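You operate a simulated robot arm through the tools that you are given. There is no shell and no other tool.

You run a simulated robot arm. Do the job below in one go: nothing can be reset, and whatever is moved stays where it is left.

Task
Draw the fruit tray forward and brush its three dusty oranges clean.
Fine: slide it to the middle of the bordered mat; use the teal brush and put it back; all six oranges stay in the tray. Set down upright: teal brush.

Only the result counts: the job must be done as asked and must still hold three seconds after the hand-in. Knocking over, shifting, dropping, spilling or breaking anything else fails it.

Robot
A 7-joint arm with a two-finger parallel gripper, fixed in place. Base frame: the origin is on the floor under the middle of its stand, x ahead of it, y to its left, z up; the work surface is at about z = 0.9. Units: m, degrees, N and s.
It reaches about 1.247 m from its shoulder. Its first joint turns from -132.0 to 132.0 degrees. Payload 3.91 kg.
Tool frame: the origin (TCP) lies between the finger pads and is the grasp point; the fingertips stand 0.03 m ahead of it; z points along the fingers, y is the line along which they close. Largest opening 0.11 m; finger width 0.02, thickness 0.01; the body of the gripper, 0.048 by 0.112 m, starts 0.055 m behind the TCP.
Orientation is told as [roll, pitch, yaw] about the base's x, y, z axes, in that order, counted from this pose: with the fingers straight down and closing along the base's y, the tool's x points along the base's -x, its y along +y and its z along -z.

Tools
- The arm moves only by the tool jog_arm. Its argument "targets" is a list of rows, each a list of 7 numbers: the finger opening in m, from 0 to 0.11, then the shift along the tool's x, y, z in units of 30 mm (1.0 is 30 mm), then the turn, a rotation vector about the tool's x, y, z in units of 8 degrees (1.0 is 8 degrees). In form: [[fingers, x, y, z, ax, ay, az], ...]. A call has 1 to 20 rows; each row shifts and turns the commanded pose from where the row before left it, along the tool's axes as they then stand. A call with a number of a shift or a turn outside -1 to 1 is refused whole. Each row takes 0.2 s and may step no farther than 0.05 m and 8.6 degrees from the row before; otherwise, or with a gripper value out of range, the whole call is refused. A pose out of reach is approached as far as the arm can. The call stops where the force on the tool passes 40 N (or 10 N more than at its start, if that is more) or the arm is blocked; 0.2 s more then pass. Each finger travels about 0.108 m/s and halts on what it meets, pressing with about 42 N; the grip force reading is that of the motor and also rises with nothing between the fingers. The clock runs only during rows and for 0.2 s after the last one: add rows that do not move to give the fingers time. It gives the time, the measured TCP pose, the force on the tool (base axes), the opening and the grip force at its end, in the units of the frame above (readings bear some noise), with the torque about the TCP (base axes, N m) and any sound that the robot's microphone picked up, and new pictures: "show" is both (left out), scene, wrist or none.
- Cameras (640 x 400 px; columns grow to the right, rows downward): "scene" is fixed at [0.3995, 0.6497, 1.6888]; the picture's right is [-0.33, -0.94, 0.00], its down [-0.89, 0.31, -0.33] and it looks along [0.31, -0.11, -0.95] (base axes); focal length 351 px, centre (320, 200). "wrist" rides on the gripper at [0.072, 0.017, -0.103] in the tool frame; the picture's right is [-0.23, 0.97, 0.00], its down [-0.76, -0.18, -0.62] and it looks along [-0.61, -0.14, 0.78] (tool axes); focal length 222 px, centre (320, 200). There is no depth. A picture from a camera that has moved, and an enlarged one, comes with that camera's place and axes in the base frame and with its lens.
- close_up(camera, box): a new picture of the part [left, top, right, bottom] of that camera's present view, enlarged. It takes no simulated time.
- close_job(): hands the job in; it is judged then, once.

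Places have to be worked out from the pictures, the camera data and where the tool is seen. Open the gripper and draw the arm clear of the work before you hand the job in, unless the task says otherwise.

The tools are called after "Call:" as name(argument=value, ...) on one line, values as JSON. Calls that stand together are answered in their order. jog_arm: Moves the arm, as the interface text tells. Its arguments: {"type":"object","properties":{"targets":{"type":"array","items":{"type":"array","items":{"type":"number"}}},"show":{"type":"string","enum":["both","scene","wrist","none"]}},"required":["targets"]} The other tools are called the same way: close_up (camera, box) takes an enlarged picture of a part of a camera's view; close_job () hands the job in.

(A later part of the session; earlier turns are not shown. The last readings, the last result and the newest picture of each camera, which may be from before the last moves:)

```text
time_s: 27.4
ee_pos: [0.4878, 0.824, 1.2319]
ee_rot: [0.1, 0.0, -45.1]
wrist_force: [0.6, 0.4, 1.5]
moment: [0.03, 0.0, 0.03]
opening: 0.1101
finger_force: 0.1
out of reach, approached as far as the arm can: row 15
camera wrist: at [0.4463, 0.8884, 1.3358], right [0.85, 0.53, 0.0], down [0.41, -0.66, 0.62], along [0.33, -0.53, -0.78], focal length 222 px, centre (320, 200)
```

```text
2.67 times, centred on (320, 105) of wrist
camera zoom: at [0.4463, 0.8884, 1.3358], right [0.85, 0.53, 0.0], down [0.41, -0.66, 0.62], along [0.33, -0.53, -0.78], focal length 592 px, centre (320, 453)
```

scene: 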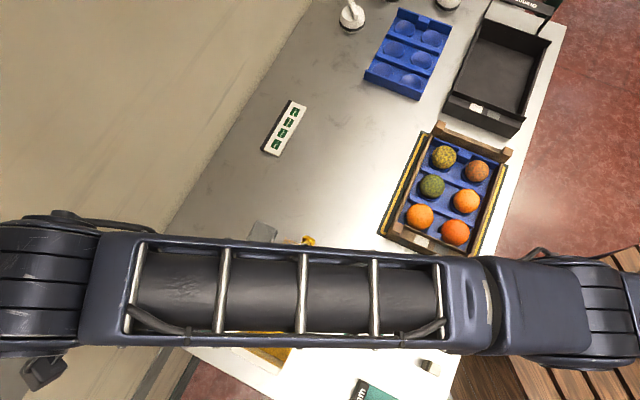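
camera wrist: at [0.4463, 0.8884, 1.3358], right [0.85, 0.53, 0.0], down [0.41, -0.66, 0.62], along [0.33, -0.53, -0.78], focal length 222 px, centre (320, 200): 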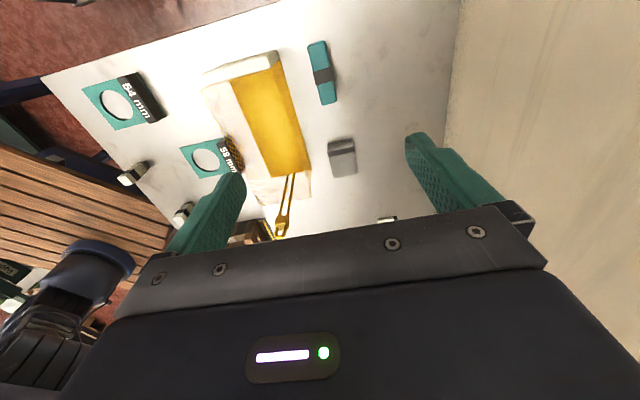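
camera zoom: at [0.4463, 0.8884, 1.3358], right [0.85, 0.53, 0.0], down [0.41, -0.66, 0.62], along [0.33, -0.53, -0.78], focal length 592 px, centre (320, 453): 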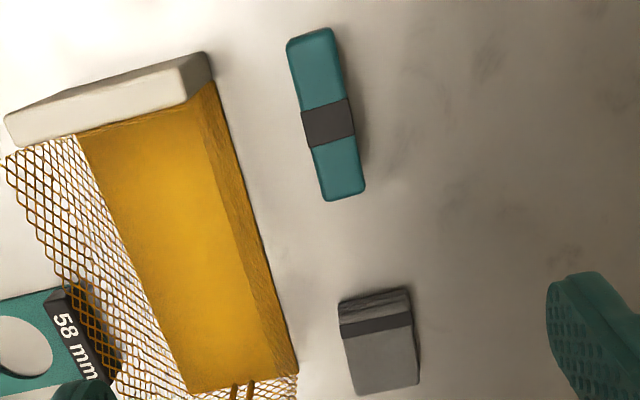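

The brush is visible below, but at this yaw the arm is at a joint limit. I rotate by +90° (to yaw 45°) in place first, then look again before choosing yaw 135° for the grasp.

Call:
jog_arm(targets=[[0.11, 0, 0, 0, 0, 0, -1], [0.11, 0, 0, 0, 0, 0, -1], [0.11, 0, 0, 0, 0, 0, -1], [0.11, 0, 0, 0, 0, 0, -1], [0.11, 0, 0, 0, 0, 0, -1], [0.11, 0, 0, 0, 0, 0, -1], [0.11, 0, 0, 0, 0, 0, -1], [0.11, 0, 0, 0, 0, 0, -1], [0.11, 0, 0, 0, 0, 0, -1], [0.11, 0, 0, 0, 0, 0, -1], [0.11, 0, 0, 0, 0, 0, -1], [0.11, 0, 0, 0, 0, 0, -0.27]])

Call:
close_up(camera="wrist", box=[220, 30, 420, 180])

```text
time_s: 30.0
ee_pos: [0.4854, 0.8256, 1.2305]
ee_rot: [0.0, 0.0, 45.3]
wrist_force: [0.0, -0.4, -0.4]
moment: [0.01, -0.01, 0.02]
opening: 0.1102
finger_force: 0.1
camera wrist: at [0.4218, 0.787, 1.3341], right [-0.53, 0.85, 0.0], down [0.66, 0.42, 0.62], along [0.53, 0.33, -0.78], focal length 222 px, centre (320, 200)
```

scene: 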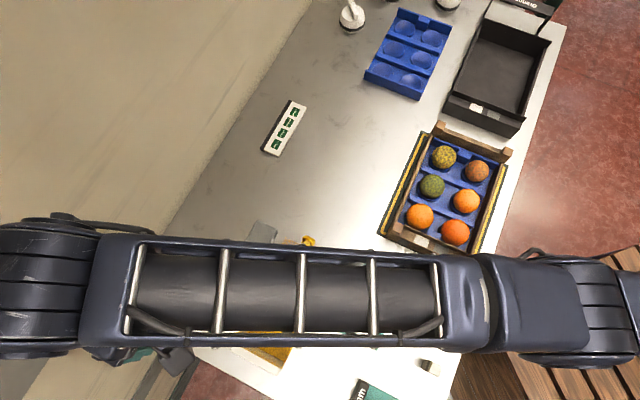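
wrist: 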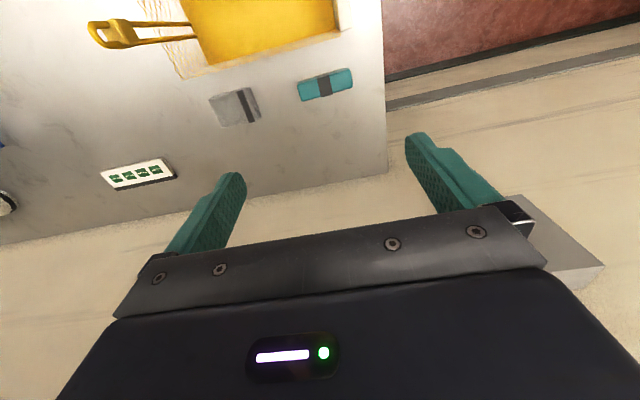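

```text
2.67 times, centred on (320, 105) of wrist
camera zoom: at [0.4218, 0.787, 1.3341], right [-0.53, 0.85, 0.0], down [0.66, 0.42, 0.62], along [0.53, 0.33, -0.78], focal length 592 px, centre (320, 453)
```

zoom: 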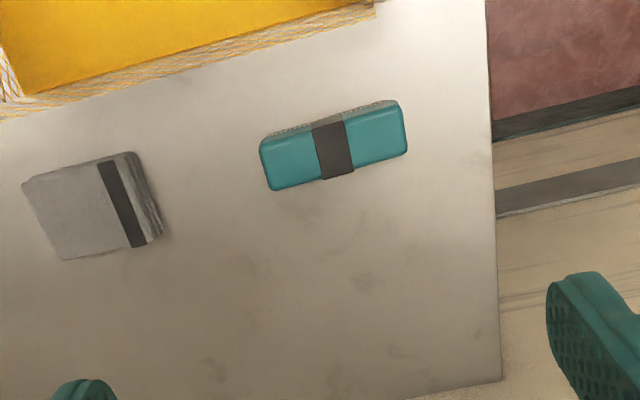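

The arm seems near full stretch at this height. I nudge toward the brush's estimated centre (0.487, 0.836) while descending to see if it is reachable lower.

Call:
jog_arm(targets=[[0.11, 0, 0, 1, 0, 0, 0], [0.11, 0, 0, 1, 0, 0, 0], [0.11, 0, 0, 1, 0, 0, 0], [0.11, -0.15, 0.1, 0.5, 0, 0, 0], [0.11, -0.15, 0.1, 0, 0, 0, 0]])

Call:
close_up(camera="wrist", box=[220, 30, 420, 180])

```text
time_s: 31.2
ee_pos: [0.4884, 0.8354, 1.1257]
ee_rot: [-0.1, 0.0, 45.2]
wrist_force: [0.6, 0.2, 0.6]
moment: [0.03, 0.01, 0.03]
opening: 0.1099
finger_force: 0.1
camera wrist: at [0.4233, 0.7977, 1.2289], right [-0.53, 0.85, 0.0], down [0.66, 0.41, 0.62], along [0.53, 0.33, -0.78], focal length 222 px, centre (320, 200)
```

scene: 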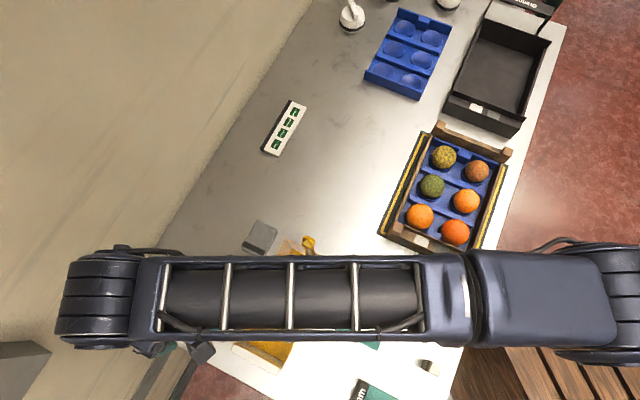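
wrist: 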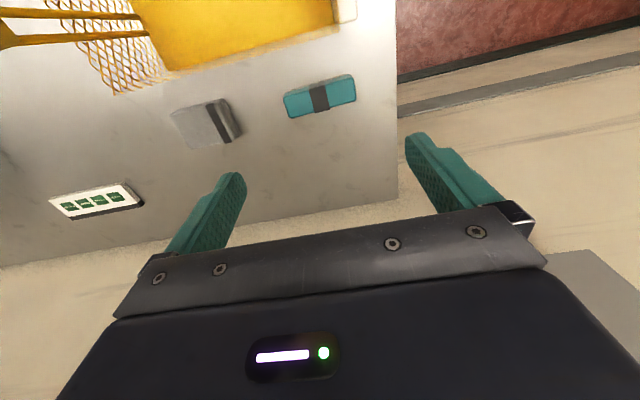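

```text
2.67 times, centred on (320, 105) of wrist
camera zoom: at [0.4233, 0.7977, 1.2289], right [-0.53, 0.85, 0.0], down [0.66, 0.41, 0.62], along [0.53, 0.33, -0.78], focal length 592 px, centre (320, 453)
```

zoom: 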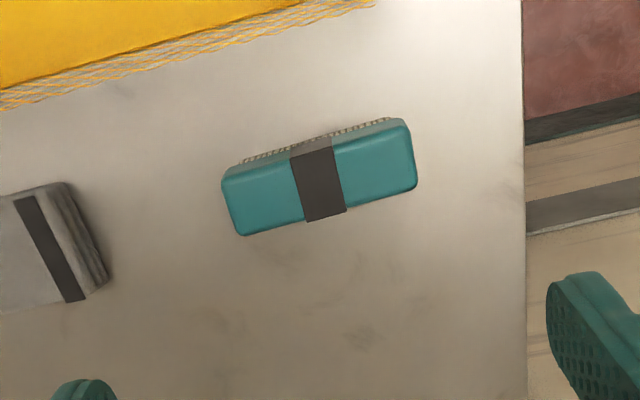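

The brush is reachable lower: its centre ≈ (0.488, 0.838), long axis ≈ −43.5°. I rotate the tool to yaw ≈136.5° so the fingers close across the brush's width.

Call:
jog_arm(targets=[[0.11, 0, 0, 0, 0, 0, -1], [0.11, 0, 0, 0, 0, 0, -1], [0.11, 0, 0, 0, 0, 0, -1], [0.11, 0, 0, 0, 0, 0, -1], [0.11, 0, 0, 0, 0, 0, -1], [0.11, 0, 0, 0, 0, 0, -1], [0.11, 0, 0, 0, 0, 0, -1], [0.11, 0, 0, 0, 0, 0, -1], [0.11, 0, 0, 0, 0, 0, -1], [0.11, 0, 0, 0, 0, 0, -1], [0.11, 0, 0, 0, 0, 0, -1], [0.11, 0, 0, 0, 0, 0, -0.41]])

Call:
close_up(camera="wrist", box=[220, 30, 420, 180])

```text
time_s: 33.8
ee_pos: [0.4874, 0.8371, 1.1247]
ee_rot: [0.0, 0.0, 136.4]
wrist_force: [0.9, -0.5, 0.0]
moment: [0.01, 0.03, 0.01]
opening: 0.1099
finger_force: 0.0
camera wrist: at [0.5277, 0.7752, 1.2293], right [-0.83, -0.55, 0.0], down [-0.43, 0.65, 0.62], along [-0.34, 0.52, -0.78], focal length 222 px, centre (320, 200)
```

scene: 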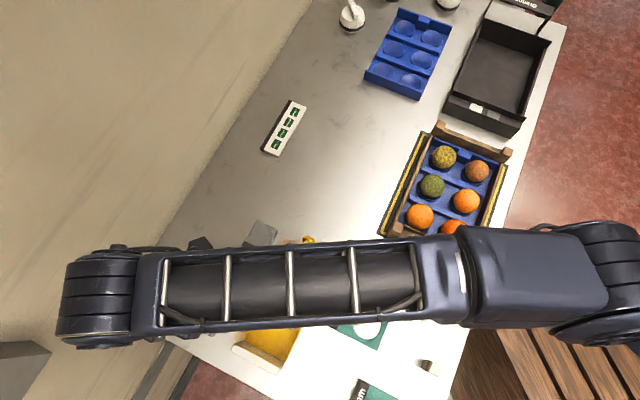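
wrist: 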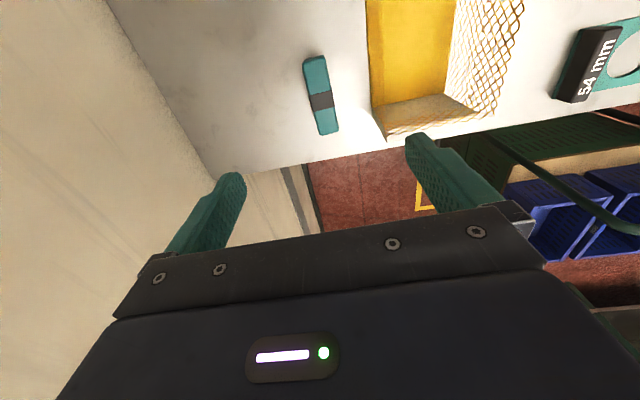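

```text
2.67 times, centred on (320, 105) of wrist
camera zoom: at [0.5277, 0.7752, 1.2293], right [-0.83, -0.55, 0.0], down [-0.43, 0.65, 0.62], along [-0.34, 0.52, -0.78], focal length 592 px, centre (320, 453)
```

zoom: 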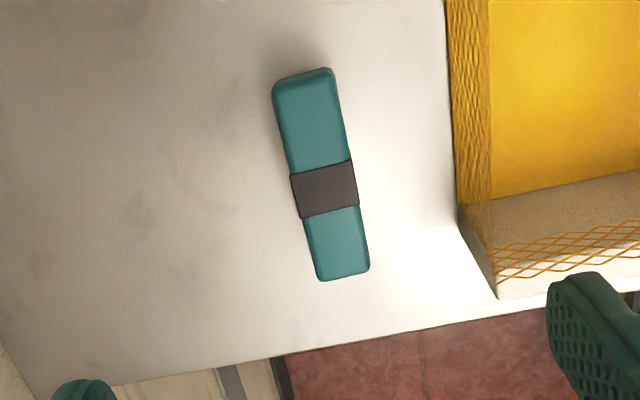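

From several views the brush centre is ≈(0.485, 0.836) with top z≈0.94; the basket mesh is 6.6 cm away and ~0.10 m high. I narrow the fingers to 0.06 and descend to z≈1.03 to look again.

Call:
jog_arm(targets=[[0.06, -0.03, 0.08, 0, 0, 0, 0], [0.06, 0, 0, 0, 0, 0, 0], [0.06, 0, 0, 1, 0, 0, 0], [0.06, 0, 0, 1, 0, 0, 0], [0.06, 0, 0, 0.7, 0, 0, 0], [0.06, 0, 0, 0.5, 0, 0, 0]])

Call:
close_up(camera="wrist", box=[200, 60, 440, 220])

```text
time_s: 35.2
ee_pos: [0.4855, 0.8362, 1.0288]
ee_rot: [-0.1, 0.0, 136.4]
wrist_force: [0.0, -0.6, 0.1]
moment: [-0.03, 0.01, 0.0]
opening: 0.0602
finger_force: 0.0
camera wrist: at [0.5257, 0.7745, 1.1331], right [-0.84, -0.55, 0.0], down [-0.43, 0.65, 0.62], along [-0.34, 0.52, -0.78], focal length 222 px, centre (320, 200)
```

scene: 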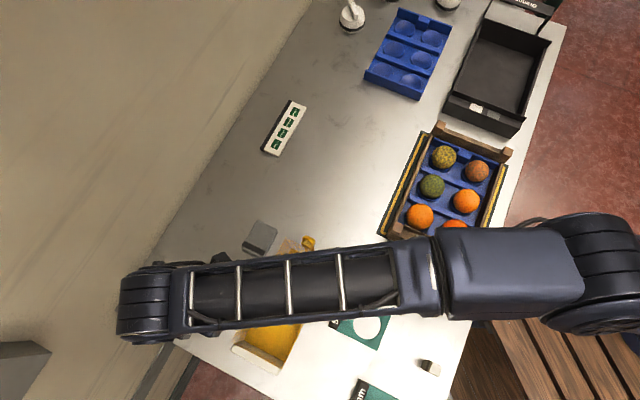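
wrist: 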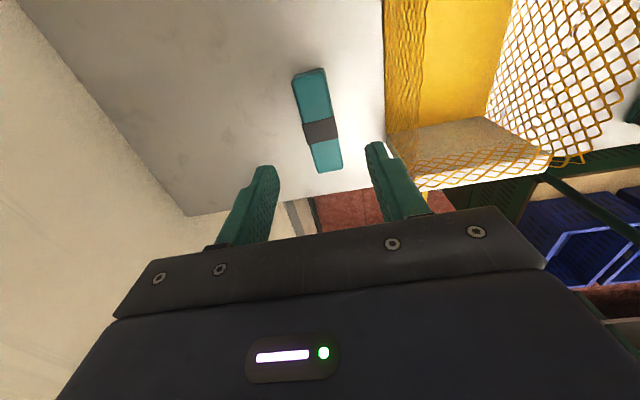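

```text
2.50 times, centred on (320, 140) of wrist
camera zoom: at [0.5257, 0.7745, 1.1331], right [-0.84, -0.55, 0.0], down [-0.43, 0.65, 0.62], along [-0.34, 0.52, -0.78], focal length 555 px, centre (320, 350)
```

zoom: 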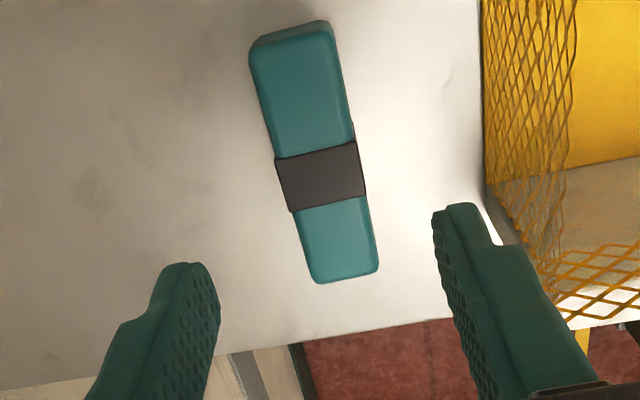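

The brush lies between the open fingers, centred to within a millimetre or two. I descend to z≈0.96 (fingertips ~0.93) and check.

Call:
jog_arm(targets=[[0.06, 0, 0, 0.8, 0, 0, 0], [0.06, 0, 0, 0.8, 0, 0, 0], [0.06, 0, 0, 0.4, 0, 0, 0], [0.06, 0, 0, 0.3, 0, 0, 0]])

Call:
close_up(camera="wrist", box=[200, 80, 440, 240])

```text
time_s: 36.2
ee_pos: [0.4838, 0.8348, 0.961]
ee_rot: [0.0, 0.1, 136.5]
wrist_force: [0.7, 0.5, 0.7]
moment: [0.0, 0.0, -0.01]
opening: 0.0597
finger_force: 0.1
camera wrist: at [0.5253, 0.7743, 1.064], right [-0.84, -0.55, 0.0], down [-0.43, 0.65, 0.62], along [-0.34, 0.52, -0.78], focal length 222 px, centre (320, 200)
```

scene: 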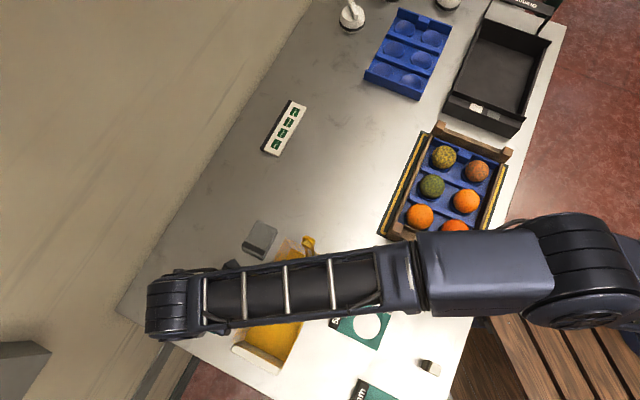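
wrist: 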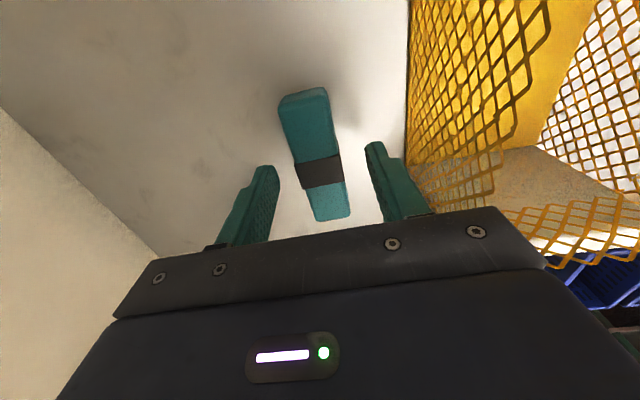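

```text
2.50 times, centred on (320, 160) of wrist
camera zoom: at [0.5253, 0.7743, 1.064], right [-0.84, -0.55, 0.0], down [-0.43, 0.65, 0.62], along [-0.34, 0.52, -0.78], focal length 555 px, centre (320, 300)
```

zoom: 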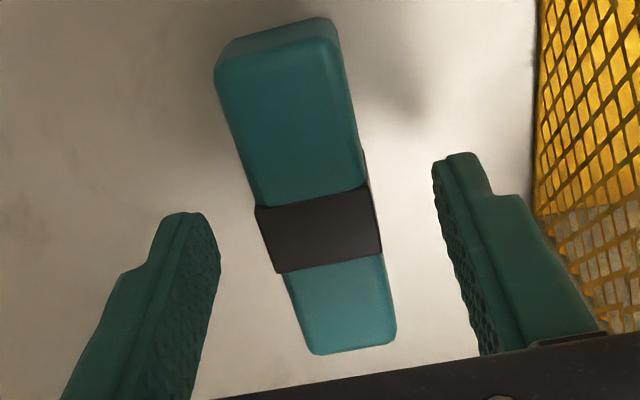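

Brush top is at z≈0.943 (about 18 mm past the TCP), and sits ~2 mm toward +N of the finger centre. I shift 2 mm, lower 7 mm so the fingertips grip the body above the bristles, and close.

Call:
jog_arm(targets=[[0.06, 0, -0.07, 0.12, 0, 0, 0], [0.06, 0, 0, 0.12, 0, 0, 0], [0.06, 0, 0, 0, 0, 0, 0], [0.045, 0, 0, 0, 0, 0, 0], [0.035, 0, 0, 0, 0, 0, 0], [0.02, 0, 0, 0, 0, 0, 0], [0.015, 0, 0, 0, 0, 0, 0], [0.015, 0, 0, 0, 0, 0, 0]])

Call:
close_up(camera="wrist", box=[200, 80, 440, 240])

```text
time_s: 38.0
ee_pos: [0.4869, 0.8366, 0.9524]
ee_rot: [0.1, 0.0, 136.6]
wrist_force: [-0.4, 0.6, 0.0]
moment: [0.0, 0.01, -0.05]
opening: 0.027
finger_force: 42.1
camera wrist: at [0.5268, 0.7759, 1.057], right [-0.84, -0.55, 0.0], down [-0.43, 0.65, 0.62], along [-0.34, 0.52, -0.78], focal length 222 px, centre (320, 200)
```

scene: 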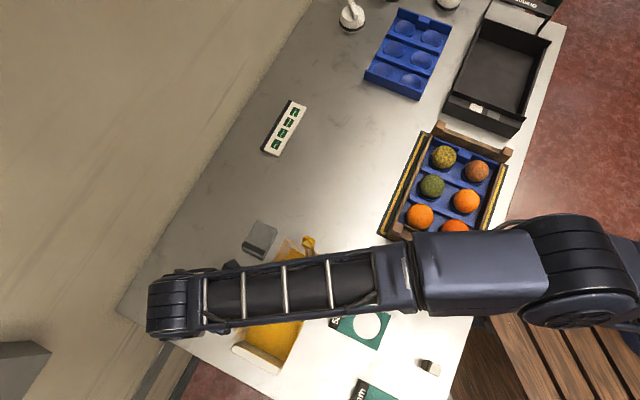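
wrist: 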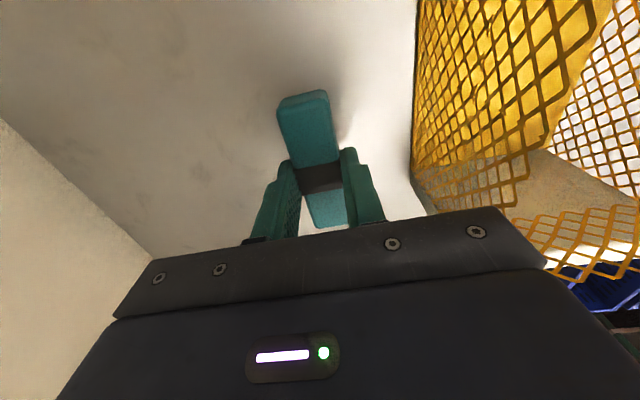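

```text
2.50 times, centred on (320, 160) of wrist
camera zoom: at [0.5268, 0.7759, 1.057], right [-0.84, -0.55, 0.0], down [-0.43, 0.65, 0.62], along [-0.34, 0.52, -0.78], focal length 555 px, centre (320, 300)
```

zoom: 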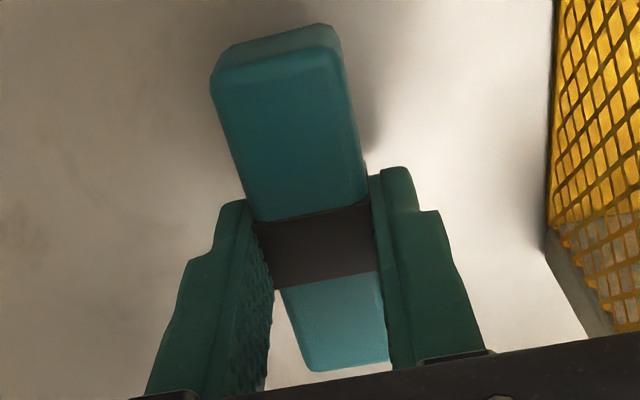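

Grip is firm (opening 0.027, 42 N); grasp pose ≈ (0.486, 0.836, 0.953), yaw 136.5°. I lift straight up 15 cm.

Call:
jog_arm(targets=[[0.015, 0, 0, -0.3, 0, 0, 0], [0.015, 0, 0, -0.7, 0, 0, 0], [0.015, 0, 0, -1, 0, 0, 0], [0.015, 0, 0, -1, 0, 0, 0], [0.015, 0, 0, -1, 0, 0, 0], [0.015, 0, 0, -1, 0, 0, 0]])

Call:
close_up(camera="wrist", box=[200, 80, 440, 240])

```text
time_s: 39.4
ee_pos: [0.4861, 0.8374, 1.1015]
ee_rot: [0.1, -0.1, 136.4]
wrist_force: [-0.9, 0.0, 0.4]
moment: [-0.02, 0.02, 0.02]
opening: 0.0153
finger_force: 0.0
camera wrist: at [0.5263, 0.7764, 1.2063], right [-0.84, -0.55, 0.0], down [-0.43, 0.65, 0.62], along [-0.34, 0.52, -0.78], focal length 222 px, centre (320, 200)
```

scene: 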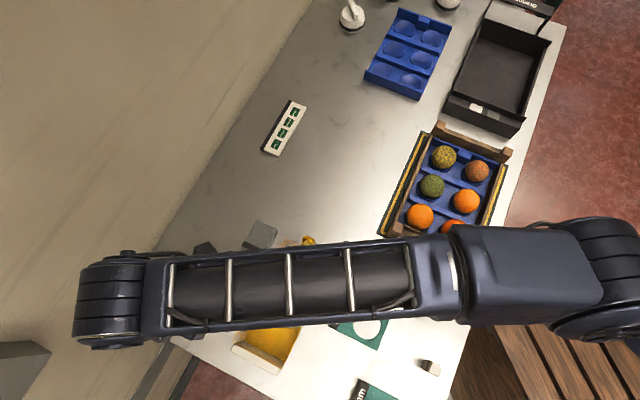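
wrist: 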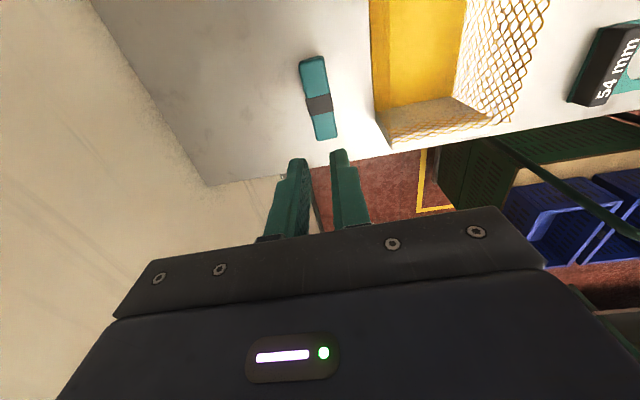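

```text
2.50 times, centred on (320, 160) of wrist
camera zoom: at [0.5263, 0.7764, 1.2063], right [-0.84, -0.55, 0.0], down [-0.43, 0.65, 0.62], along [-0.34, 0.52, -0.78], focal length 555 px, centre (320, 300)
```

zoom: 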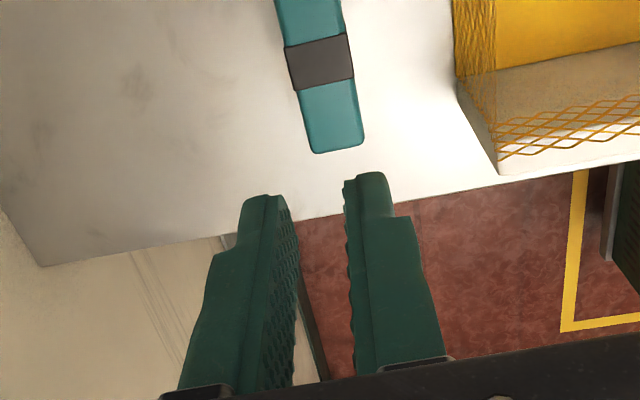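

The brush slipped out of the grip during the lift (opening went to 0.015) – it still stands in place. I move the arm aside so the scene camera can zoom on the brush's side profile before regripping deeper.

Call:
jog_arm(targets=[[0.06, 0, 0, -0.5, 0, 0, 0], [0.06, 1, 0, 0, 0, 0, 0], [0.06, 1, 0, 0, 0, 0, 0], [0.06, 1, 0, 0, 0, 0, 0], [0.06, 1, 0, 0, 0, 0, 0], [0.06, 1, 0, 0, 0, 0, 0], [0.06, 1, 0, 0, 0, 0, 0], [0.06, 1, 0, 0, 0, 0, 0]], show="scene")

Call:
close_up(camera="scene", box=[203, 286, 243, 336])

```text
time_s: 41.2
ee_pos: [0.639, 0.6937, 1.1171]
ee_rot: [0.0, 0.0, 136.5]
wrist_force: [-0.3, 0.0, -0.3]
moment: [-0.05, -0.03, -0.01]
opening: 0.0602
finger_force: 0.2
```

scene: 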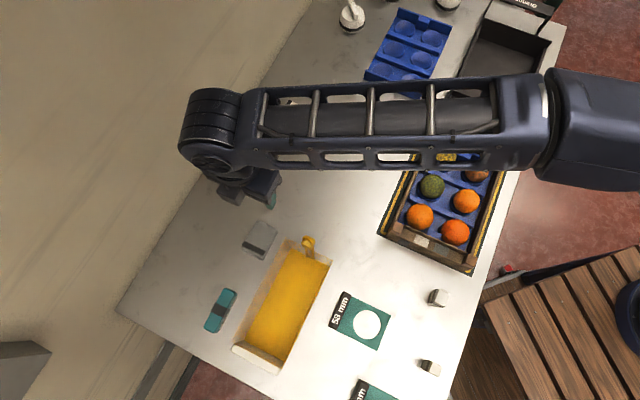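

```text
8.00 times, centred on (223, 311) of scene
camera zoom: at [0.3995, 0.6497, 1.6888], right [-0.33, -0.94, 0.0], down [-0.89, 0.31, -0.33], along [0.31, -0.11, -0.95], focal length 2810 px, centre (1096, -688)
```

zoom: 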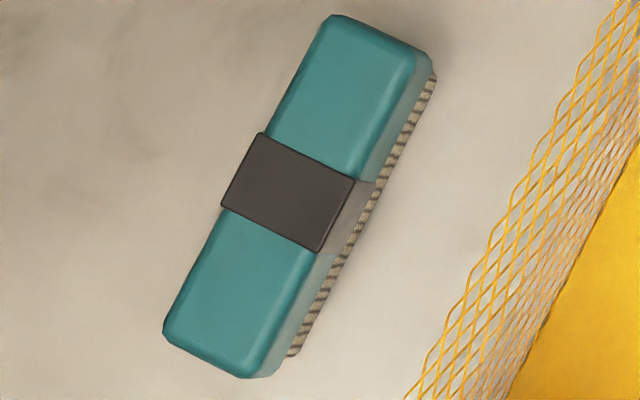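

The body (~17–20 mm thick) sits on bristles; my earlier grip only caught the upper part. I return over the brush and descend deeper, to TCP z≈0.938 (fingertips ~8 mm above the table).

Call:
jog_arm(targets=[[0.06, -1, 0, 0, 0, 0, 0], [0.06, -1, 0, 0, 0, 0, 0], [0.06, -1, 0, 0, 0, 0, 0], [0.06, -1, 0, 0, 0, 0, 0], [0.06, -1, 0, 0, 0, 0, 0], [0.06, -1, 0, 0, 0, 0, 0], [0.06, -1, 0, 0, 0, 0, 0], [0.06, 0, 0, 1, 0, 0, 0], [0.06, 0, 0, 1, 0, 0, 0], [0.06, 0, 0, 1, 0, 0, 0], [0.06, 0, 0, 0.8, 0, 0, 0], [0.06, 0, 0, 0.6, 0, 0, 0], [0.06, 0, 0, 0.4, 0, 0, 0], [0.06, 0, 0, 0.3, 0, 0, 0], [0.06, 0, 0, 0, 0, 0, 0]])

Call:
close_up(camera="wrist", box=[200, 80, 440, 240])

```text
time_s: 44.4
ee_pos: [0.4872, 0.8372, 0.9639]
ee_rot: [0.0, 0.0, 136.4]
wrist_force: [-0.9, -0.5, 0.0]
moment: [-0.02, -0.01, -0.01]
opening: 0.0599
finger_force: 0.0
camera wrist: at [0.5269, 0.7756, 1.0685], right [-0.84, -0.55, 0.0], down [-0.43, 0.65, 0.62], along [-0.34, 0.52, -0.78], focal length 222 px, centre (320, 200)
```

scene: 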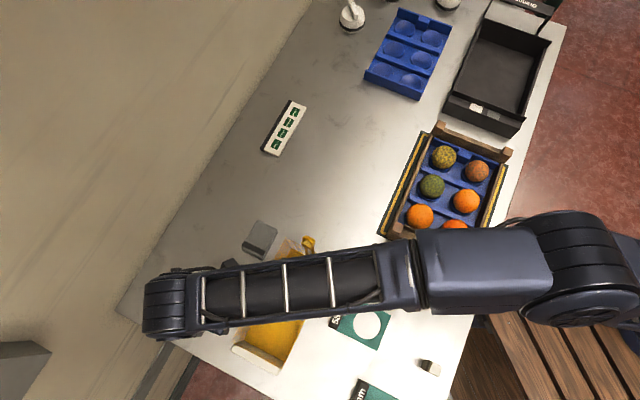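
wrist: 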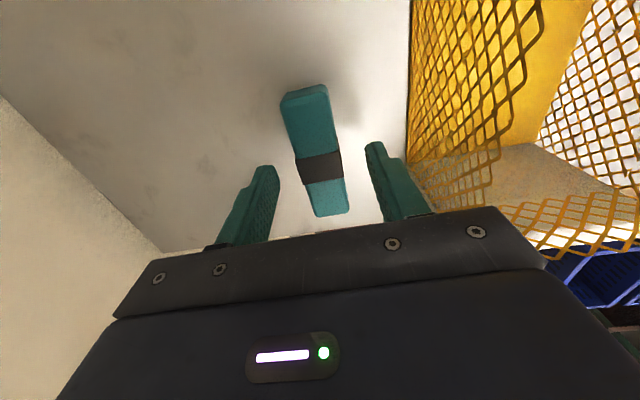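

```text
2.50 times, centred on (320, 160) of wrist
camera zoom: at [0.5269, 0.7756, 1.0685], right [-0.84, -0.55, 0.0], down [-0.43, 0.65, 0.62], along [-0.34, 0.52, -0.78], focal length 555 px, centre (320, 300)
```

zoom: 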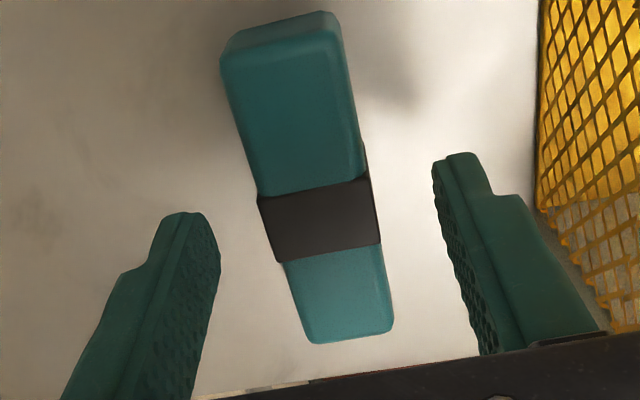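

Centred on the brush. I lower the last 26 mm and close the gripper.

Call:
jog_arm(targets=[[0.06, 0, 0, 0.4, 0, 0, 0], [0.06, 0, 0, 0.3, 0, 0, 0], [0.06, 0, 0, 0.17, 0, 0, 0], [0.06, 0, 0, 0, 0, 0, 0], [0.045, 0, 0, 0, 0, 0, 0], [0.035, 0, 0, 0, 0, 0, 0], [0.02, 0, 0, 0, 0, 0, 0], [0.0, 0, 0, 0, 0, 0, 0], [0.0, 0, 0, 0, 0, 0, 0]], show="wrist")

Call:
close_up(camera="wrist", box=[200, 80, 440, 240])

```text
time_s: 46.4
ee_pos: [0.4869, 0.8369, 0.9375]
ee_rot: [0.0, 0.0, 136.5]
wrist_force: [0.1, 0.5, -0.3]
moment: [0.01, -0.02, 0.02]
opening: 0.0276
finger_force: 41.9
camera wrist: at [0.5271, 0.7758, 1.0425], right [-0.84, -0.55, 0.0], down [-0.43, 0.65, 0.62], along [-0.34, 0.52, -0.78], focal length 222 px, centre (320, 200)
```

wrist: 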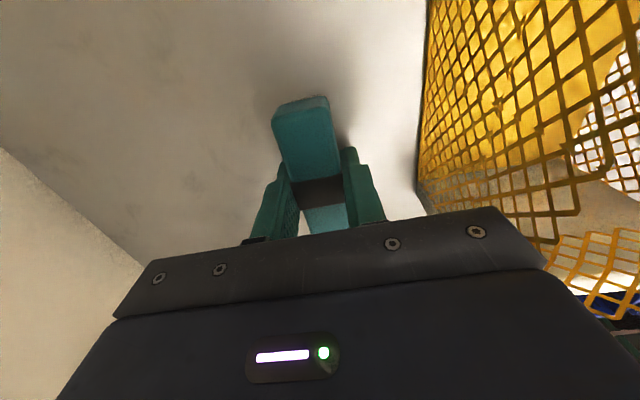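

```text
2.50 times, centred on (320, 160) of wrist
camera zoom: at [0.5271, 0.7758, 1.0425], right [-0.84, -0.55, 0.0], down [-0.43, 0.65, 0.62], along [-0.34, 0.52, -0.78], focal length 555 px, centre (320, 300)
```

zoom: 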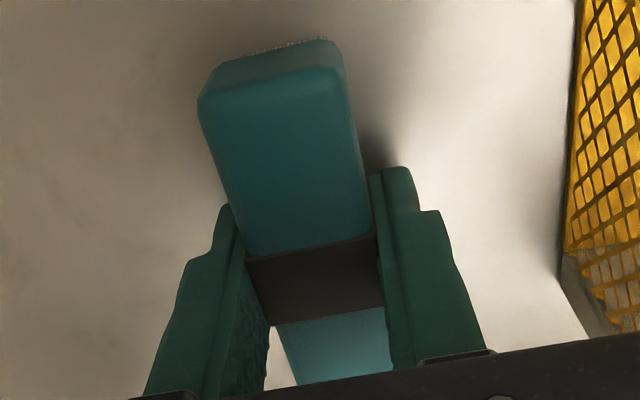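

Now the brush body is fully between the pads (top about level with the TCP). I lift 12 mm slowly and check the grip.

Call:
jog_arm(targets=[[0.0, 0, 0, -0.1, 0, 0, 0], [0.0, 0, 0, -0.15, 0, 0, 0], [0.0, 0, 0, -0.15, 0, 0, 0]], show="wrist")

```text
time_s: 47.2
ee_pos: [0.4875, 0.8377, 0.9521]
ee_rot: [0.0, 0.0, 136.6]
wrist_force: [-0.4, -0.9, -0.2]
moment: [0.01, -0.02, -0.01]
opening: 0.0271
finger_force: 41.8
camera wrist: at [0.527, 0.7753, 1.0548], right [-0.84, -0.55, 0.0], down [-0.43, 0.65, 0.62], along [-0.34, 0.52, -0.78], focal length 222 px, centre (320, 200)
```

wrist: 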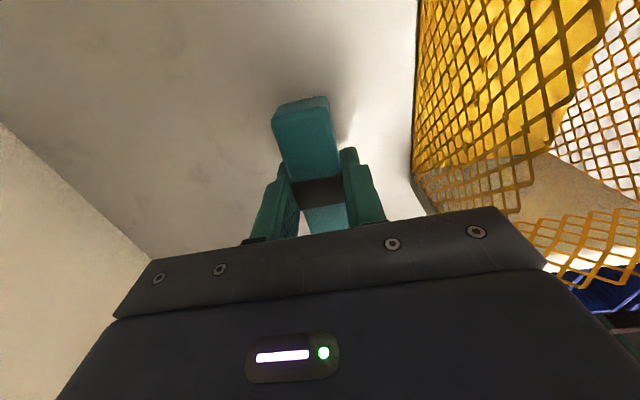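

The brush stays fixed relative to the hand, so it is lifting. I continue up at moderate speed.

Call:
jog_arm(targets=[[0.0, 0, 0, -0.3, 0, 0, 0], [0.0, 0, 0, -0.5, 0, 0, 0], [0.0, 0, 0, -0.7, 0, 0, 0], [0.0, 0, 0, -0.7, 0, 0, 0], [0.0, 0, 0, -0.7, 0, 0, 0], [0.0, 0, 0, -0.7, 0, 0, 0], [0.0, 0, 0, -0.7, 0, 0, 0], [0.0, 0, 0, -0.5, 0, 0, 0]])

Call:
close_up(camera="wrist", box=[200, 80, 440, 240])

```text
time_s: 49.0
ee_pos: [0.4861, 0.8371, 1.0956]
ee_rot: [0.0, -0.1, 136.6]
wrist_force: [0.3, 0.0, -0.5]
moment: [0.01, 0.04, 0.0]
opening: 0.0274
finger_force: 41.6
camera wrist: at [0.5273, 0.7756, 1.1996], right [-0.84, -0.55, 0.0], down [-0.43, 0.65, 0.62], along [-0.34, 0.52, -0.78], focal length 222 px, centre (320, 200)
```

scene: 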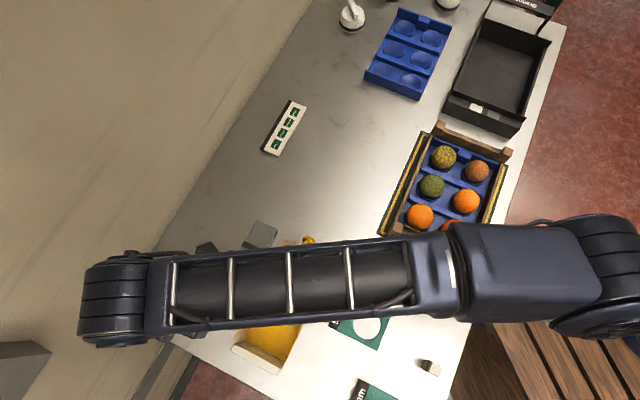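
wrist: 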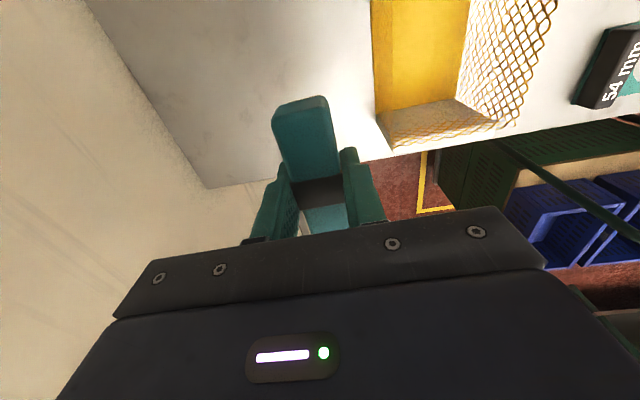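

```text
2.50 times, centred on (320, 160) of wrist
camera zoom: at [0.5273, 0.7756, 1.1996], right [-0.84, -0.55, 0.0], down [-0.43, 0.65, 0.62], along [-0.34, 0.52, -0.78], focal length 555 px, centre (320, 300)
```

zoom: 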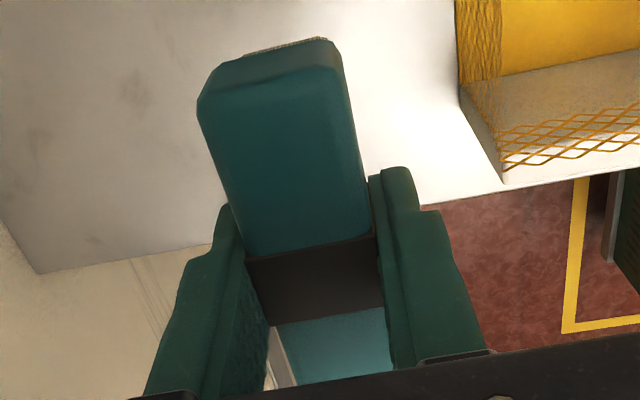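

The brush is held with the same pose as at the grasp (bristle tips ≈37 mm below the TCP). I rotate to yaw 45° while rising slightly, then carry it toward the tray.

Call:
jog_arm(targets=[[0.0, 0, 0, -0.08, 0, 0, 1], [0.0, 0, 0, -0.08, 0, 0, 1], [0.0, 0, 0, -0.08, 0, 0, 1], [0.0, 0, 0, -0.08, 0, 0, 1], [0.0, 0, 0, -0.08, 0, 0, 1], [0.0, 0, 0, -0.08, 0, 0, 1], [0.0, 0, 0, -0.08, 0, 0, 1], [0.0, 0, 0, -0.08, 0, 0, 1], [0.0, 0, 0, -0.08, 0, 0, 1], [0.0, 0, 0, -0.08, 0, 0, 1], [0.0, 0, 0, 0, 0, 0, 1], [0.0, 0, 0, 0, 0, 0, 0.44]], show="wrist")

```text
time_s: 51.6
ee_pos: [0.4872, 0.8364, 1.1186]
ee_rot: [0.0, 0.0, 44.8]
wrist_force: [-0.5, -1.0, 0.0]
moment: [-0.02, 0.0, -0.01]
opening: 0.0272
finger_force: 41.9
camera wrist: at [0.4226, 0.7984, 1.2227], right [-0.53, 0.85, 0.0], down [0.67, 0.41, 0.62], along [0.53, 0.33, -0.78], focal length 222 px, centre (320, 200)
```

wrist: 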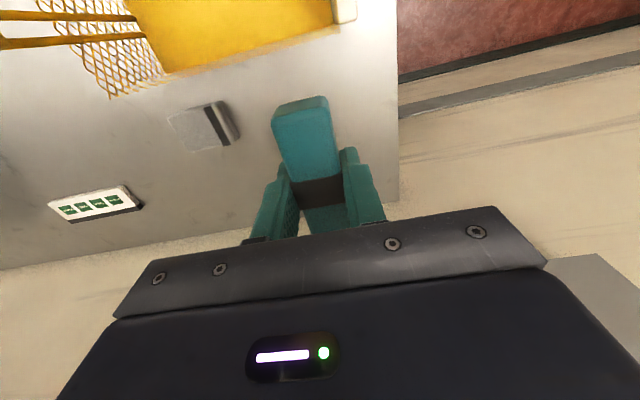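

Brush held steady. I carry it over to above the yellow dusty orange at safe height.

Call:
jog_arm(targets=[[0.0, 0.548, -0.989, -0.08, 0, 0, 0], [0.0, 0.548, -0.989, -0.08, 0, 0, 0], [0.0, 0.548, -0.989, -0.08, 0, 0, 0], [0.0, 0.548, -0.989, -0.08, 0, 0, 0], [0.0, 0.548, -0.989, -0.08, 0, 0, 0], [0.0, 0.548, -0.989, -0.08, 0, 0, 0], [0.0, 0.548, -0.989, 0, 0, 0, 0], [0.0, 0.548, -0.989, 0, 0, 0, 0], [0.0, 0.548, -0.989, 0, 0, 0, 0], [0.0, 0.548, -0.989, 0, 0, 0, 0], [0.0, 0.548, -0.989, 0, 0, 0, 0], [0.0, 0.548, -0.989, 0, 0, 0, 0], [0.0, 0.548, -0.989, 0, 0, 0, 0], [0.0, 0.548, -0.989, 0, 0, 0, 0], [0.0, 0.548, -0.989, 0, 0, 0, 0], [0.0, 0.548, -0.989, 0, 0, 0, 0], [0.0, 0.548, -0.989, 0, 0, 0, 0], [0.0, 0.548, -0.989, 0, 0, 0, 0]])

Call:
close_up(camera="wrist", box=[160, 0, 480, 200])

```text
time_s: 55.4
ee_pos: [0.6571, 0.2503, 1.1337]
ee_rot: [0.0, 0.0, 45.0]
wrist_force: [0.1, -0.2, -1.4]
moment: [-0.01, -0.05, 0.02]
opening: 0.0273
finger_force: 41.7
camera wrist: at [0.592, 0.2114, 1.2369], right [-0.53, 0.85, 0.0], down [0.66, 0.41, 0.62], along [0.53, 0.33, -0.78], focal length 222 px, centre (320, 200)
```

scene: 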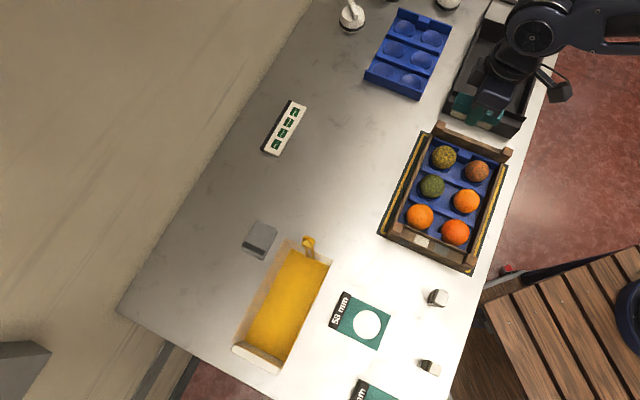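
wrist: 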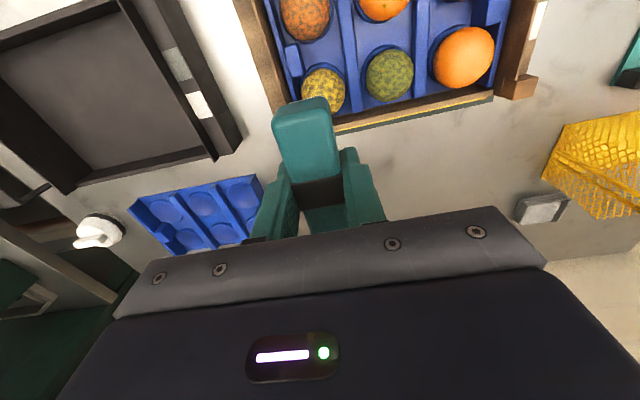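

```text
2.00 times, centred on (320, 100) of wrist
camera zoom: at [0.592, 0.2114, 1.2369], right [-0.53, 0.85, 0.0], down [0.66, 0.41, 0.62], along [0.53, 0.33, -0.78], focal length 444 px, centre (320, 400)
```

zoom: 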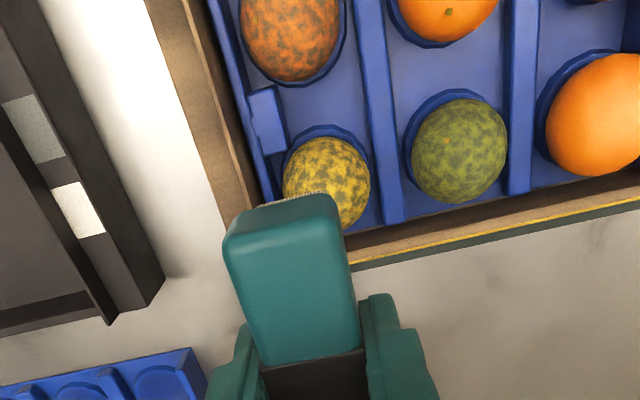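

Brush is above the yellow orange. I shift ~7 mm to its refined centre (0.650, 0.2495) and descend to just above expected contact (TCP ≈1.012).

Call:
jog_arm(targets=[[0.0, 0.186, 0.148, 0.5, 0, 0, 0], [0.0, 0, 0, 1, 0, 0, 0], [0.0, 0, 0, 1, 0, 0, 0], [0.0, 0, 0, 0.6, 0, 0, 0], [0.0, 0, 0, 0.5, 0, 0, 0], [0.0, 0, 0, 0.3, 0, 0, 0], [0.0, 0, 0, 0.15, 0, 0, 0]])

Call:
close_up(camera="scene", box=[400, 100, 520, 220])

Call:
close_up(camera="wrist", box=[200, 40, 440, 200])

```text
time_s: 57.0
ee_pos: [0.6487, 0.2501, 1.0106]
ee_rot: [0.0, 0.0, 45.0]
wrist_force: [-0.3, -0.3, -0.5]
moment: [0.01, 0.0, 0.04]
opening: 0.0273
finger_force: 42.6
camera wrist: at [0.5839, 0.2109, 1.1153], right [-0.53, 0.85, 0.0], down [0.66, 0.41, 0.62], along [0.53, 0.33, -0.78], focal length 222 px, centre (320, 200)
```

scene: 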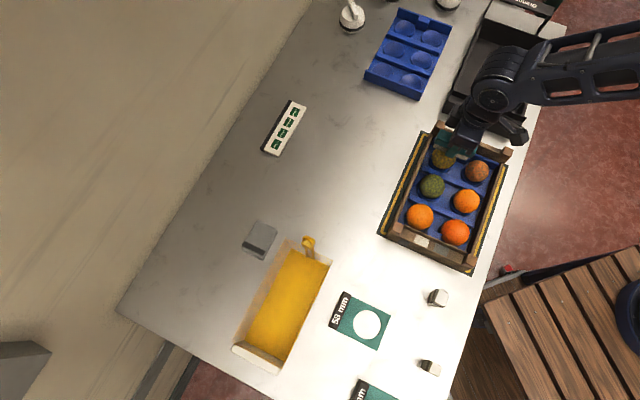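
wrist: 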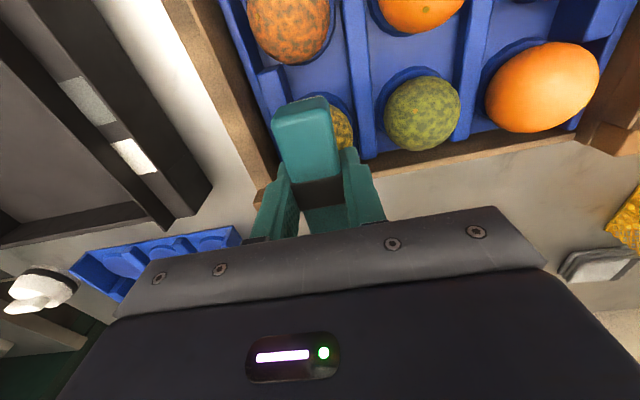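

```text
3.33 times, centred on (460, 160) of scene
camera zoom: at [0.3995, 0.6497, 1.6888], right [-0.33, -0.94, 0.0], down [-0.89, 0.31, -0.33], along [0.31, -0.11, -0.95], focal length 1171 px, centre (-147, 333)
```

zoom: 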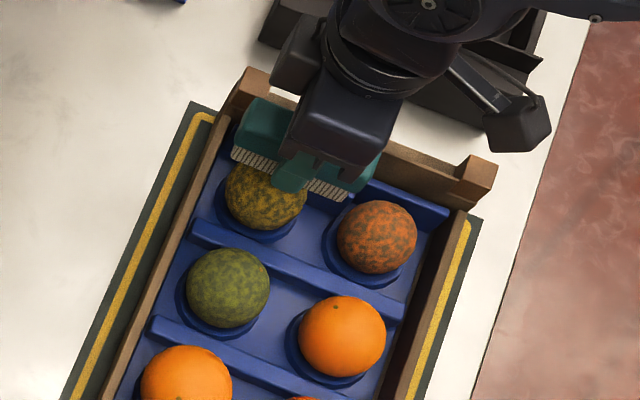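

```text
2.50 times, centred on (320, 120) of wrist
camera zoom: at [0.5839, 0.2109, 1.1153], right [-0.53, 0.85, 0.0], down [0.66, 0.41, 0.62], along [0.53, 0.33, -0.78], focal length 555 px, centre (320, 400)
```

zoom: 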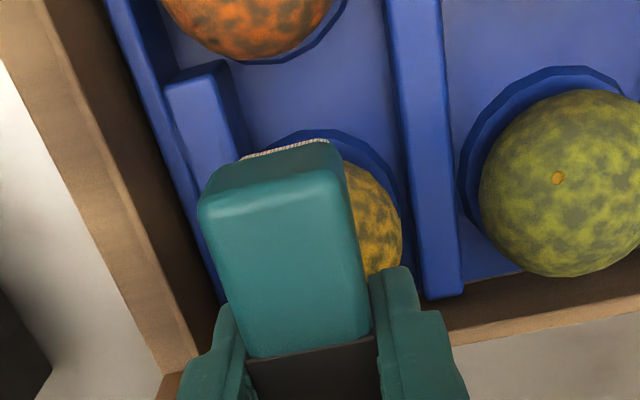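

The brush centre sits right over the orange's top. I lower in small steps, watching the vertical force for contact.

Call:
jog_arm(targets=[[0.0, 0, 0, 0.1, 0, 0, 0], [0.0, 0, 0, 0.1, 0, 0, 0], [0.0, 0, 0, 0.05, 0, 0, 0]], show="none")

Call:
jog_arm(targets=[[0.0, 0, 0, 0.07, 0, 0, 0], [0.0, 0, 0, 0, 0, 0, 0]], show="none")

```text
time_s: 57.8
ee_pos: [0.6478, 0.2493, 1.0039]
ee_rot: [0.0, 0.0, 44.9]
wrist_force: [0.1, 0.1, -0.9]
moment: [-0.02, 0.0, 0.01]
opening: 0.0272
finger_force: 41.8
```

```text
time_s: 58.4
ee_pos: [0.6488, 0.2493, 1.003]
ee_rot: [0.0, 0.1, 44.9]
wrist_force: [0.4, 0.5, -1.9]
moment: [0.03, 0.04, 0.0]
opening: 0.0273
finger_force: 42.1
```

No upward reaction yet (z≈1.002). I continue lowering in 2 mm steps.

Call:
jog_arm(targets=[[0.0, 0, 0, 0.07, 0, 0, 0], [0.0, 0, 0, 0, 0, 0, 0]], show="none")

Call:
jog_arm(targets=[[0.0, 0, 0, 0.07, 0, 0, 0], [0.0, 0, 0, 0, 0, 0, 0]], show="none")

Call:
jog_arm(targets=[[0.0, 0, 0, 0.07, 0, 0, 0], [0.0, 0, 0, 0, 0, 0, 0]], show="both")

```text
time_s: 59.0
ee_pos: [0.6493, 0.2501, 1.0002]
ee_rot: [0.1, 0.0, 44.9]
wrist_force: [-0.6, 0.2, -0.4]
moment: [0.04, -0.02, 0.04]
opening: 0.0269
finger_force: 42.2
```

```text
time_s: 59.6
ee_pos: [0.6489, 0.2488, 0.9982]
ee_rot: [0.0, -0.1, 44.9]
wrist_force: [-1.6, 0.2, 7.3]
moment: [0.01, 0.02, 0.02]
opening: 0.0272
finger_force: 42.0
```

```text
time_s: 60.2
ee_pos: [0.6488, 0.2497, 0.9977]
ee_rot: [-0.2, -0.2, 44.9]
wrist_force: [-0.2, -1.1, 35.3]
moment: [0.0, 0.02, 0.03]
opening: 0.0273
finger_force: 42.0
camera wrist: at [0.5846, 0.211, 1.1011], right [-0.53, 0.85, 0.0], down [0.66, 0.41, 0.63], along [0.53, 0.33, -0.78], focal length 222 px, centre (320, 200)
```

scene: 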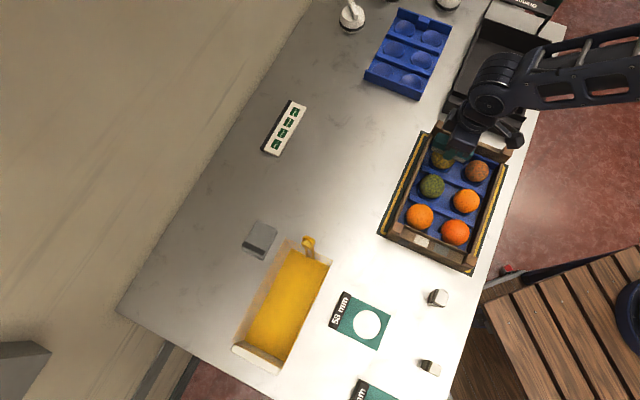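
wrist: 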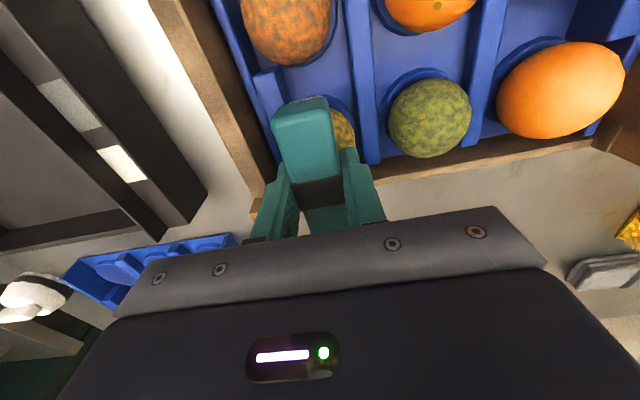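

Contact is stiff: ~7 N at 0.998 and 35 N at 2 mm lower. I back up 2 mm to a light press and then check the force.

Call:
jog_arm(targets=[[0.0, 0, 0, -0.07, 0, 0, 0], [0.0, 0, 0, 0, 0, 0, 0]], show="none")

```text
time_s: 60.8
ee_pos: [0.648, 0.2495, 0.998]
ee_rot: [-0.1, -0.1, 44.9]
wrist_force: [2.8, 1.4, 18.9]
moment: [0.17, -0.18, 0.0]
opening: 0.0272
finger_force: 42.2
```

Still 19 N; I ease up another 1 mm.

Call:
jog_arm(targets=[[0.0, 0, 0, -0.035, 0, 0, 0], [0.0, 0, 0, 0, 0, 0, 0]], show="none")

```text
time_s: 61.4
ee_pos: [0.6473, 0.2486, 0.998]
ee_rot: [0.0, 0.1, 44.8]
wrist_force: [-0.8, 0.3, -0.4]
moment: [0.03, 0.02, 0.0]
opening: 0.0274
finger_force: 41.7
```

Contact just released. I lower 0.6 mm for a light touch and begin small strokes along the brush's length.

Call:
jog_arm(targets=[[0.0, 0, 0, 0.018, 0, 0, 0], [0.0, 0, 0, 0, 0, 0, 0]], show="none")

```text
time_s: 62.0
ee_pos: [0.6488, 0.248, 0.9976]
ee_rot: [0.0, -0.1, 44.9]
wrist_force: [-0.3, 0.0, 0.9]
moment: [0.02, -0.03, -0.02]
opening: 0.0271
finger_force: 42.2
```

Light touch (~1.5 N). I lower a further 0.3 mm and stroke ±15 mm along tool x, then inspect.

Call:
jog_arm(targets=[[0.0, 0.2, 0, 0.01, 0, 0, 0], [0.0, 0.3, 0, 0, 0, 0, 0], [0.0, -0.3, 0, 0, 0, 0, 0], [0.0, -0.3, 0, 0, 0, 0, 0], [0.0, -0.3, 0, 0, 0, 0, 0], [0.0, -0.1, 0, 0, 0, 0, 0], [0.0, 0.3, 0, 0, 0, 0, 0], [0.0, 0.2, 0, 0, 0, 0, 0]], show="scene")

Call:
close_up(camera="scene", box=[410, 120, 510, 200])

```text
time_s: 63.8
ee_pos: [0.6483, 0.2485, 0.9982]
ee_rot: [0.0, 0.0, 44.9]
wrist_force: [0.7, 1.1, 4.3]
moment: [0.04, -0.05, 0.01]
opening: 0.0271
finger_force: 42.3
```

scene: 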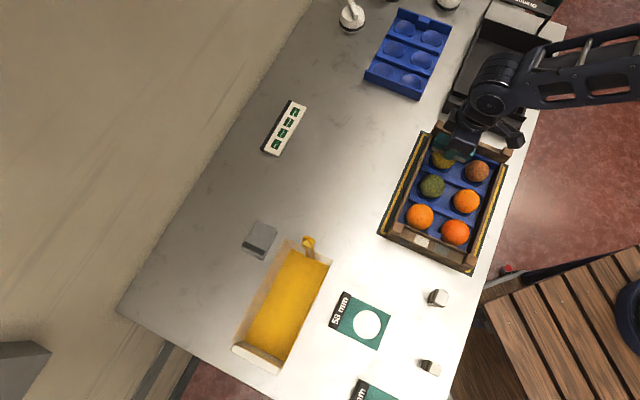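

```text
5.00 times, centred on (460, 160) of scene
camera zoom: at [0.3995, 0.6497, 1.6888], right [-0.33, -0.94, 0.0], down [-0.89, 0.31, -0.33], along [0.31, -0.11, -0.95], focal length 1756 px, centre (-380, 400)
```

zoom: 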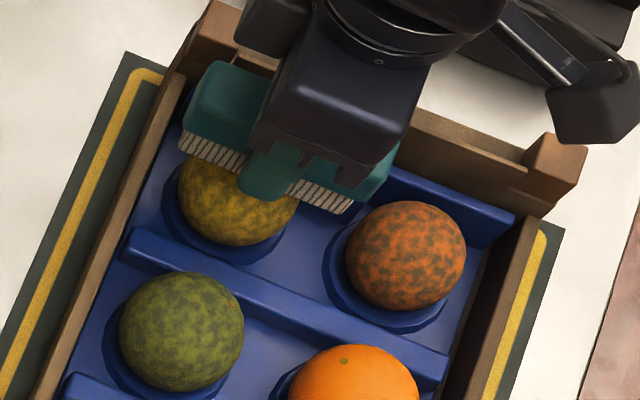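

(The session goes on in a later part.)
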